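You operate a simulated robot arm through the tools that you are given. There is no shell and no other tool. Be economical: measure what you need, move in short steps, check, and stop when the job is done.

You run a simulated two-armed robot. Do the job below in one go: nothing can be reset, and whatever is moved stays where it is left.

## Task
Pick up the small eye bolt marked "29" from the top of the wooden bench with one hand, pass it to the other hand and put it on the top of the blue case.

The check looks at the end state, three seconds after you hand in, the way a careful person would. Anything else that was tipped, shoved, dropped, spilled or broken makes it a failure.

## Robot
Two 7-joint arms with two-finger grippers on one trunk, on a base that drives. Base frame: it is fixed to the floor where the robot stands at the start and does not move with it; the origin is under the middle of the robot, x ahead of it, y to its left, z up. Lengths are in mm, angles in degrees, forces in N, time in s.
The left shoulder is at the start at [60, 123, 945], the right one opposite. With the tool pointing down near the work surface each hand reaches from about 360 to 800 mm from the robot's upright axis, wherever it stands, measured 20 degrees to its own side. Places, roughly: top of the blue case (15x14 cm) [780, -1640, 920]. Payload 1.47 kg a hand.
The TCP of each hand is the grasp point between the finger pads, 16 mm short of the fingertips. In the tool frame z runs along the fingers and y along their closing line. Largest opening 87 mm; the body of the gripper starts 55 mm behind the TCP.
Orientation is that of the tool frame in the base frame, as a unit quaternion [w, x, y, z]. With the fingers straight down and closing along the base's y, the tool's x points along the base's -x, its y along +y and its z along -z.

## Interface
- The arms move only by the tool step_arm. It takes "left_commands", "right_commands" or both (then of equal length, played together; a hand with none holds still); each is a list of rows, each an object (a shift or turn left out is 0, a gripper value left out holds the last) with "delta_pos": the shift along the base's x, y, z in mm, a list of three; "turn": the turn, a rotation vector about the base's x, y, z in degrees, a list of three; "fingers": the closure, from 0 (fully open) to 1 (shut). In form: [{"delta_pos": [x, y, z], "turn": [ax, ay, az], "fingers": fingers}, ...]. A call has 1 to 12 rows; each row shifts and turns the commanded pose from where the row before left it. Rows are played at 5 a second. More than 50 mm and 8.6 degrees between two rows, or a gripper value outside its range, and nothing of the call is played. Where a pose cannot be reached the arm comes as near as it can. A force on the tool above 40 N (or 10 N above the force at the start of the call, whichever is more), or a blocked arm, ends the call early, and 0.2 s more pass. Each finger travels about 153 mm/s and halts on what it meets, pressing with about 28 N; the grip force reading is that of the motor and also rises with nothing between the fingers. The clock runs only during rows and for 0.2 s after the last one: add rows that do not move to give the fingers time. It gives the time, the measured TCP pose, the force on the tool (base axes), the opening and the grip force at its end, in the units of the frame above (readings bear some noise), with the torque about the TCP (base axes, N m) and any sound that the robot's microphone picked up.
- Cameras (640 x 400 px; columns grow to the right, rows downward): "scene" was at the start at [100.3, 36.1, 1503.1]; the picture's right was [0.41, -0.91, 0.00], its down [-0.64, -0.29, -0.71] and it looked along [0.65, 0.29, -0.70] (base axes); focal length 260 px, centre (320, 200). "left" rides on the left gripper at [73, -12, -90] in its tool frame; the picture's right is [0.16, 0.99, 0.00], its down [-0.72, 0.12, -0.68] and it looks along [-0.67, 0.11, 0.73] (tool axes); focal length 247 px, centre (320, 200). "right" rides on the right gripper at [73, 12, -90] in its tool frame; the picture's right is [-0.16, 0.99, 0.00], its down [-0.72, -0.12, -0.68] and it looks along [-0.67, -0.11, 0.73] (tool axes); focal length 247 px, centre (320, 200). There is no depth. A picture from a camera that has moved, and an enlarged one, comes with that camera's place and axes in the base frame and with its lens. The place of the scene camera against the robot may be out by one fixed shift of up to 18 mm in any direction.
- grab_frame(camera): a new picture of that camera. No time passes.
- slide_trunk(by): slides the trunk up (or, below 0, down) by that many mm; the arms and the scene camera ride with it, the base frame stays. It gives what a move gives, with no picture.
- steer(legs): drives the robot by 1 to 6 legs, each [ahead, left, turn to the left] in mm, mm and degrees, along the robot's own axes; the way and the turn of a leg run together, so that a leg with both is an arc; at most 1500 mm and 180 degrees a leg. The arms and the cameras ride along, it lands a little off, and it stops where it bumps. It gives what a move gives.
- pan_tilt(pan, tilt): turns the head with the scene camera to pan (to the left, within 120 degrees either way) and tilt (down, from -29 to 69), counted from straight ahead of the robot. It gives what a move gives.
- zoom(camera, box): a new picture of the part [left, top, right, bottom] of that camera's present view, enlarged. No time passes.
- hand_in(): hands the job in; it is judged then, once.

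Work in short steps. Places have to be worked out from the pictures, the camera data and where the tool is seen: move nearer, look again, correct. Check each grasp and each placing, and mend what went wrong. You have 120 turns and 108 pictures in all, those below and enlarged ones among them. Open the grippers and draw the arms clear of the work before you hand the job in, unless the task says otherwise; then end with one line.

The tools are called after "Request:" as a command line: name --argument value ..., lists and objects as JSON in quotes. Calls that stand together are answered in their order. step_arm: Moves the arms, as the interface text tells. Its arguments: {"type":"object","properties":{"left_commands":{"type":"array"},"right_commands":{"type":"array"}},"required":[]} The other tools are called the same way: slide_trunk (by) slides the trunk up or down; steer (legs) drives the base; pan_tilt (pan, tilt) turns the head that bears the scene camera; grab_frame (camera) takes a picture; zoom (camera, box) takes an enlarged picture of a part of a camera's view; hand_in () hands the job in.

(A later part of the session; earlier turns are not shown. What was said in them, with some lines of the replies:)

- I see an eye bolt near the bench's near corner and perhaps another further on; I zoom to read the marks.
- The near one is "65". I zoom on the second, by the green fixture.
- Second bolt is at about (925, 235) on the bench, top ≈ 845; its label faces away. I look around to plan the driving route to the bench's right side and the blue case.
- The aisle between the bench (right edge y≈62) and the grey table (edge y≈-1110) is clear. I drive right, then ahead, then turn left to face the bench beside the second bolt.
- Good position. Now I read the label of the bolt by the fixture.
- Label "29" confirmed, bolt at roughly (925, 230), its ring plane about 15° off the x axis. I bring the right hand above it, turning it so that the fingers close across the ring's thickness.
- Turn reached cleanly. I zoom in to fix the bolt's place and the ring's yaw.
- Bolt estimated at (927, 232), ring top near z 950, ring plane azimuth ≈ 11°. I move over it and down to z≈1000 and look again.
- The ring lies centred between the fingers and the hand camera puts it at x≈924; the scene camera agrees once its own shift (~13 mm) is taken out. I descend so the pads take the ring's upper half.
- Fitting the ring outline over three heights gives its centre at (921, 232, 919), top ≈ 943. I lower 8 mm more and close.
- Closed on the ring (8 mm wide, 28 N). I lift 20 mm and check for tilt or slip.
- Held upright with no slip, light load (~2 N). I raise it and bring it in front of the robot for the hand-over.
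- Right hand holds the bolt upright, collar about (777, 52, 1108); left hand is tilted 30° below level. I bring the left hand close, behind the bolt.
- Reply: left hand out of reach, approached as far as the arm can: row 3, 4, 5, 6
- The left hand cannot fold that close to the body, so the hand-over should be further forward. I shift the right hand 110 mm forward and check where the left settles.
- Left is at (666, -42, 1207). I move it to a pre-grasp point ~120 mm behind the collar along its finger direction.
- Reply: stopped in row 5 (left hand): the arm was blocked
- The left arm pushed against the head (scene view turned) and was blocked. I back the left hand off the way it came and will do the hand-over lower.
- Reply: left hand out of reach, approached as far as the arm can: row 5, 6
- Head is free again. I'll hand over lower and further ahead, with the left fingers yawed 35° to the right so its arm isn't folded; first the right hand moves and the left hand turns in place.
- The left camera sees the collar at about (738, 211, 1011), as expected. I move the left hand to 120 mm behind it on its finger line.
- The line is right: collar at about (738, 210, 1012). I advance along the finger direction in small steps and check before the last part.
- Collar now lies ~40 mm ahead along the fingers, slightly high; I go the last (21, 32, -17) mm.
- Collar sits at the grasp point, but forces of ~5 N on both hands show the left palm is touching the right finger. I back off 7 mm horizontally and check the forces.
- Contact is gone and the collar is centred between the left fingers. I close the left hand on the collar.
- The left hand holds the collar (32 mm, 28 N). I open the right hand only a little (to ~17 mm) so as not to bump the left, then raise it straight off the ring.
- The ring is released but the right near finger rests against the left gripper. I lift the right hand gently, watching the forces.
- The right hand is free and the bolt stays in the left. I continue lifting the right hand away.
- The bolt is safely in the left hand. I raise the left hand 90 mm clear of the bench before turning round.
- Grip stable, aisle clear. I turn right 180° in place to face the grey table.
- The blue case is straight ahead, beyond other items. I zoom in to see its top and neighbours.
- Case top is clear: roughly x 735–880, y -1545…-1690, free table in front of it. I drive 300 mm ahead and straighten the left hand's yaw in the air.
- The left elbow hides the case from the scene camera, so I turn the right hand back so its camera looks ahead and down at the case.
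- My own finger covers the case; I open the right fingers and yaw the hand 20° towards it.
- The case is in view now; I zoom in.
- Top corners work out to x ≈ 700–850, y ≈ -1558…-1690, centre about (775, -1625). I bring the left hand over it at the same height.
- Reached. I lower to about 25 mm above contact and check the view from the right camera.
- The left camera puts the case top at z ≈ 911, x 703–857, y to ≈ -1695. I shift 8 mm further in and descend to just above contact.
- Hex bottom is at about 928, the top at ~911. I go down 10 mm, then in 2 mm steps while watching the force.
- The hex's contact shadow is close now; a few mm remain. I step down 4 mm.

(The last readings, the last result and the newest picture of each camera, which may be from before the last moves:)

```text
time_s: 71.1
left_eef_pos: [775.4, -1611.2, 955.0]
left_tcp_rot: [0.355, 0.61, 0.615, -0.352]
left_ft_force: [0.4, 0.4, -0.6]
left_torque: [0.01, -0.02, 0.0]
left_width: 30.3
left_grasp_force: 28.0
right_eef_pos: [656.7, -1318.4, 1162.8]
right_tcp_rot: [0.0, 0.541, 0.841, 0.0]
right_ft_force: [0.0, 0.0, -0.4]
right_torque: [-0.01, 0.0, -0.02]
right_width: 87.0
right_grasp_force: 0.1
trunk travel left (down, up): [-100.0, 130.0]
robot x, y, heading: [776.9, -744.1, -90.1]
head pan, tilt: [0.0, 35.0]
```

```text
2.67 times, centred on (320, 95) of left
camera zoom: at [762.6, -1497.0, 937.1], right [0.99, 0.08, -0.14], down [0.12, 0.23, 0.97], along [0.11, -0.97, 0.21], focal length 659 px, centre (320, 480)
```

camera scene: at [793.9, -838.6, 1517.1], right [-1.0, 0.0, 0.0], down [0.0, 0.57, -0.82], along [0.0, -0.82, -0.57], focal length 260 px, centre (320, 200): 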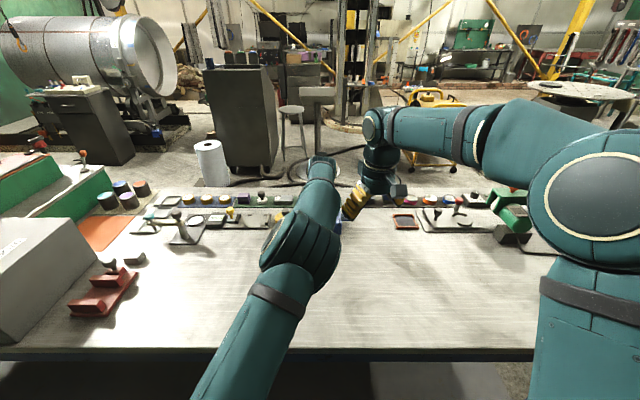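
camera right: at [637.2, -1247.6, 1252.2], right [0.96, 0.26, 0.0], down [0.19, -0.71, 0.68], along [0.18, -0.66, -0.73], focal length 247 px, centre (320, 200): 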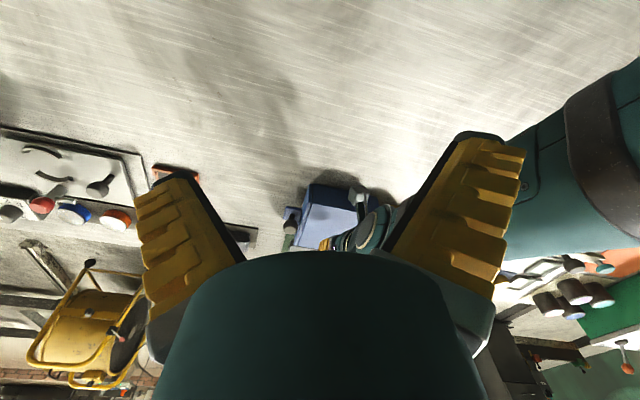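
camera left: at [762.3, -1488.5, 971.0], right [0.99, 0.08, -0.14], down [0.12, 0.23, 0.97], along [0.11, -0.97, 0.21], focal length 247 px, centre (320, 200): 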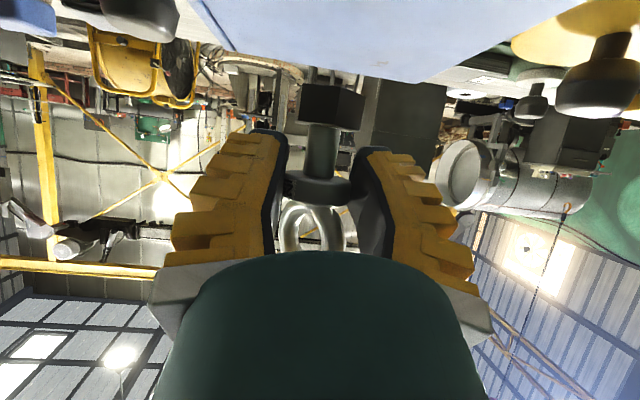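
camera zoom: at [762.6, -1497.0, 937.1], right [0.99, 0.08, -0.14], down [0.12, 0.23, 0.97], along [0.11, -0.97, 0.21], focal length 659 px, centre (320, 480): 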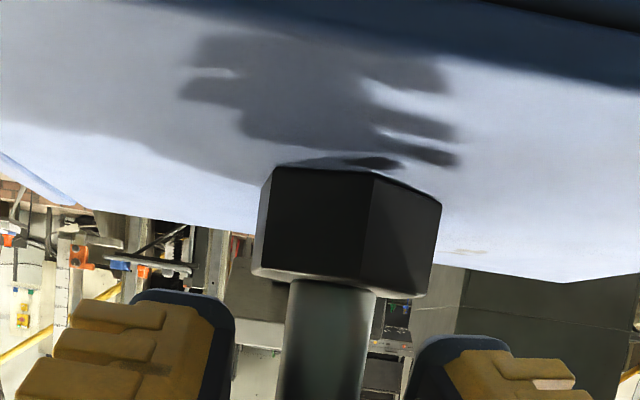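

Nearly there; I step down 2 mm at a time.

Request:
step_arm --left_commands '[{"delta_pos": [0, 0, -2]}, {}]'

Request:
step_arm --left_commands '[{"delta_pos": [0, 0, -1.5]}, {}]'

Request:
zoom --camera "left" --box '[200, 20, 440, 170]'

```text
time_s: 71.7
left_eef_pos: [776.2, -1610.2, 956.3]
left_tcp_rot: [0.355, 0.61, 0.613, -0.354]
left_ft_force: [0.9, -2.5, 6.6]
left_torque: [-0.15, 0.04, 0.01]
left_width: 30.5
left_grasp_force: 28.4
right_eef_pos: [657.3, -1318.1, 1162.8]
right_tcp_rot: [0.0, 0.542, 0.841, 0.0]
right_ft_force: [0.1, 0.0, -0.5]
right_torque: [0.0, -0.01, -0.05]
right_width: 86.8
right_grasp_force: 0.0
trunk travel left (down, up): [-100.0, 130.0]
robot x, y, heading: [777.3, -745.6, -89.8]
head pan, tilt: [0.0, 35.0]
```

```text
time_s: 72.3
left_eef_pos: [776.5, -1610.8, 954.8]
left_tcp_rot: [0.355, 0.61, 0.613, -0.355]
left_ft_force: [2.1, -3.6, 13.4]
left_torque: [-0.28, 0.16, 0.03]
left_width: 30.7
left_grasp_force: 28.0
right_eef_pos: [658.7, -1316.4, 1162.7]
right_tcp_rot: [0.001, 0.542, 0.841, 0.001]
right_ft_force: [0.5, 0.9, -0.1]
right_torque: [0.01, -0.02, 0.03]
right_width: 87.0
right_grasp_force: 0.0
trunk travel left (down, up): [-100.0, 130.0]
robot x, y, heading: [777.2, -744.7, -90.1]
head pan, tilt: [0.0, 35.0]
```

```text
2.67 times, centred on (320, 95) of left
camera zoom: at [762.8, -1496.9, 936.2], right [0.99, 0.08, -0.14], down [0.12, 0.23, 0.97], along [0.11, -0.97, 0.22], focal length 659 px, centre (320, 480)
```

zoom: 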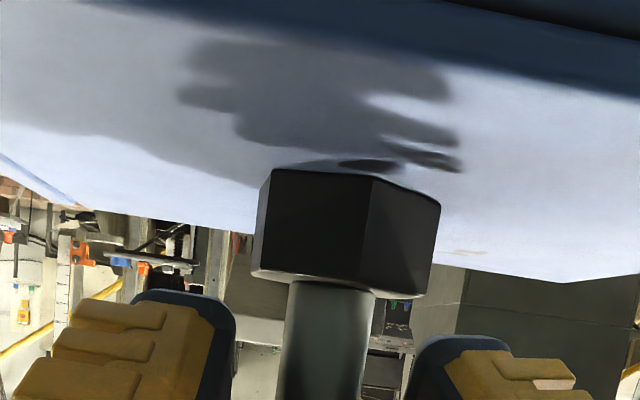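

The hex is pressed on the case (13 N), TCP at 955. I relieve the pressure by 1.5 mm and open the left fingers gradually to ~50 mm.

Request:
step_arm --left_commands '[{"delta_pos": [0, 0, 1.5]}, {}, {"fingers": 0.62}, {"fingers": 0.58}, {"fingers": 0.53}, {"fingers": 0.48}, {"fingers": 0.42}, {}, {}]'

Request:
grab_frame --camera "left"

Request:
zoom --camera "right" --box '[272, 170, 400, 260]'

```text
time_s: 74.3
left_eef_pos: [775.3, -1611.4, 953.5]
left_tcp_rot: [0.354, 0.611, 0.613, -0.353]
left_ft_force: [-0.2, 0.4, -0.5]
left_torque: [0.02, 0.03, 0.02]
left_width: 55.8
left_grasp_force: 3.4
right_eef_pos: [657.8, -1318.4, 1162.4]
right_tcp_rot: [0.0, 0.542, 0.84, 0.0]
right_ft_force: [0.3, 0.4, -0.5]
right_torque: [-0.03, 0.0, 0.02]
right_width: 87.1
right_grasp_force: 0.1
trunk travel left (down, up): [-100.0, 130.0]
robot x, y, heading: [778.3, -741.7, -90.1]
head pan, tilt: [0.0, 35.0]
```

```text
31 pictures are left
camera left: at [762.5, -1496.9, 935.3], right [0.99, 0.08, -0.14], down [0.12, 0.23, 0.97], along [0.11, -0.97, 0.21], focal length 247 px, centre (320, 200)
```

left: 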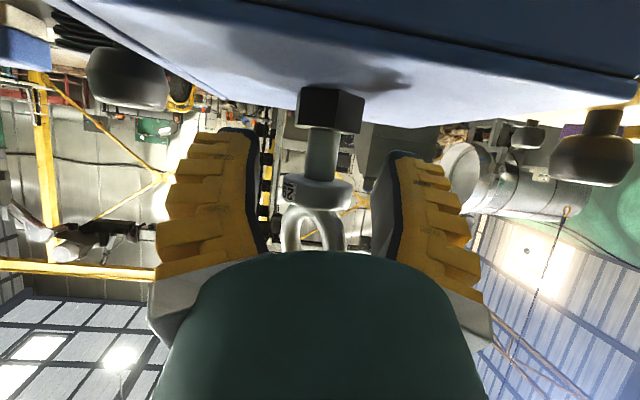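

```text
4.44 times, centred on (336, 215) of right
camera zoom: at [637.1, -1247.6, 1252.2], right [0.96, 0.26, 0.0], down [0.19, -0.71, 0.68], along [0.18, -0.66, -0.73], focal length 1098 px, centre (249, 133)
```

zoom: 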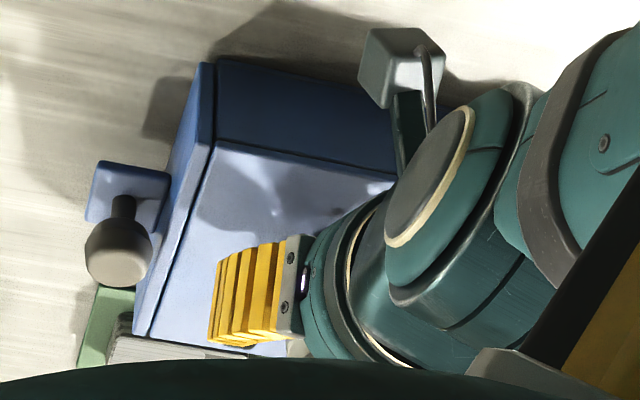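

The bolt stands upright on the case with both fingers clear. I retreat backwards along the finger direction.

Request:
step_arm --left_commands '[{"delta_pos": [0, 9, 5]}, {"delta_pos": [0, 17, 10]}, {"delta_pos": [0, 22, 12]}, {"delta_pos": [0, 26, 15]}, {"delta_pos": [0, 26, 15]}, {"delta_pos": [0, 30, 20]}, {"delta_pos": [0, 30, 20]}, {"delta_pos": [20, 30, 20]}, {"delta_pos": [30, 0, 20]}, {}]'

Request:
zoom --camera "right" --box '[272, 170, 400, 260]'

Request:
grab_frame --camera "scene"

```text
time_s: 76.5
left_eef_pos: [825.3, -1421.1, 1089.6]
left_tcp_rot: [0.355, 0.611, 0.614, -0.352]
left_ft_force: [0.3, -0.1, 1.2]
left_torque: [0.0, 0.04, -0.01]
left_width: 55.6
left_grasp_force: 3.7
right_eef_pos: [657.2, -1317.3, 1163.1]
right_tcp_rot: [0.0, 0.542, 0.841, -0.001]
right_ft_force: [-0.9, 0.0, -0.3]
right_torque: [0.0, 0.01, 0.0]
right_width: 87.2
right_grasp_force: 0.1
trunk travel left (down, up): [-100.0, 130.0]
robot x, y, heading: [777.9, -742.5, -90.0]
head pan, tilt: [0.0, 35.0]
```

```text
4.44 times, centred on (336, 215) of right
camera zoom: at [636.4, -1247.4, 1252.2], right [0.96, 0.26, 0.0], down [0.19, -0.71, 0.68], along [0.18, -0.66, -0.73], focal length 1098 px, centre (249, 133)
```

zoom: 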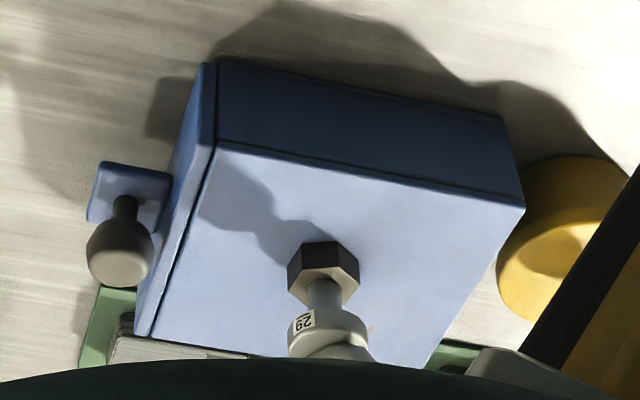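

```text
28 pictures are left
camera scene: at [793.2, -839.0, 1517.0], right [-1.0, 0.0, 0.0], down [0.0, 0.57, -0.82], along [0.0, -0.82, -0.57], focal length 260 px, centre (320, 200)
```

scene: 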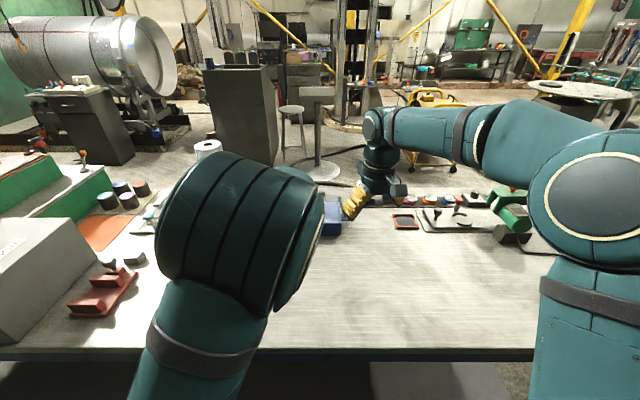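

Bolt "29" stands on the middle of the case, and the case is unmoved. I open the left hand fully and back the robot off to draw the arms clear.

Request:
step_arm --left_commands '[{"fingers": 0}, {}, {}]'

Request:
steer --legs '[[-280, 0, 0]]'

Request:
zoom --camera "scene" --box '[240, 145, 400, 235]'

```text
time_s: 77.3
left_eef_pos: [825.5, -1421.1, 1089.1]
left_tcp_rot: [0.354, 0.611, 0.613, -0.353]
left_ft_force: [1.2, 0.0, -0.1]
left_torque: [0.01, 0.0, 0.05]
left_width: 86.8
left_grasp_force: 0.2
right_eef_pos: [658.0, -1317.5, 1161.3]
right_tcp_rot: [-0.001, 0.541, 0.841, 0.0]
right_ft_force: [0.2, -0.1, 0.0]
right_torque: [-0.01, 0.02, -0.01]
right_width: 86.9
right_grasp_force: 0.0
trunk travel left (down, up): [-100.0, 130.0]
robot x, y, heading: [779.3, -744.5, -89.8]
head pan, tilt: [0.0, 35.0]
```

```text
time_s: 79.2
left_eef_pos: [826.1, -1139.4, 1091.2]
left_tcp_rot: [0.354, 0.611, 0.614, -0.352]
left_ft_force: [0.0, 0.3, 0.0]
left_torque: [-0.05, 0.0, -0.06]
left_width: 87.1
left_grasp_force: 0.1
right_eef_pos: [657.3, -1035.4, 1163.6]
right_tcp_rot: [0.001, 0.541, 0.841, 0.0]
right_ft_force: [-1.1, 0.2, 1.2]
right_torque: [0.0, -0.01, 0.01]
right_width: 87.0
right_grasp_force: 0.1
trunk travel left (down, up): [-100.0, 130.0]
robot x, y, heading: [776.6, -463.5, -89.5]
head pan, tilt: [0.0, 35.0]
```

```text
4.00 times, centred on (320, 190) of scene
camera zoom: at [793.4, -556.8, 1517.1], right [-1.0, 0.0, 0.0], down [0.0, 0.57, -0.82], along [0.0, -0.82, -0.57], focal length 1038 px, centre (320, 240)
```

zoom: 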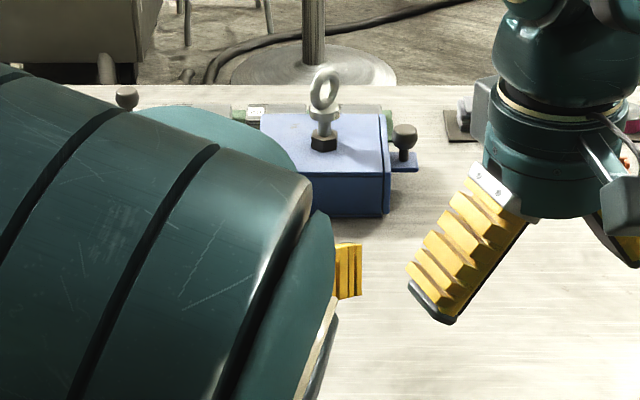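

The bolt stands upright on the case, both grippers are open and clear; I hand in.

Request:
hand_in

```text
The job is handed in.
```

The eye bolt marked "29" was picked up from the wooden bench with the right hand and passed to the left. It now stands upright near the middle of the blue case's top, and both grippers are open and drawn clear.
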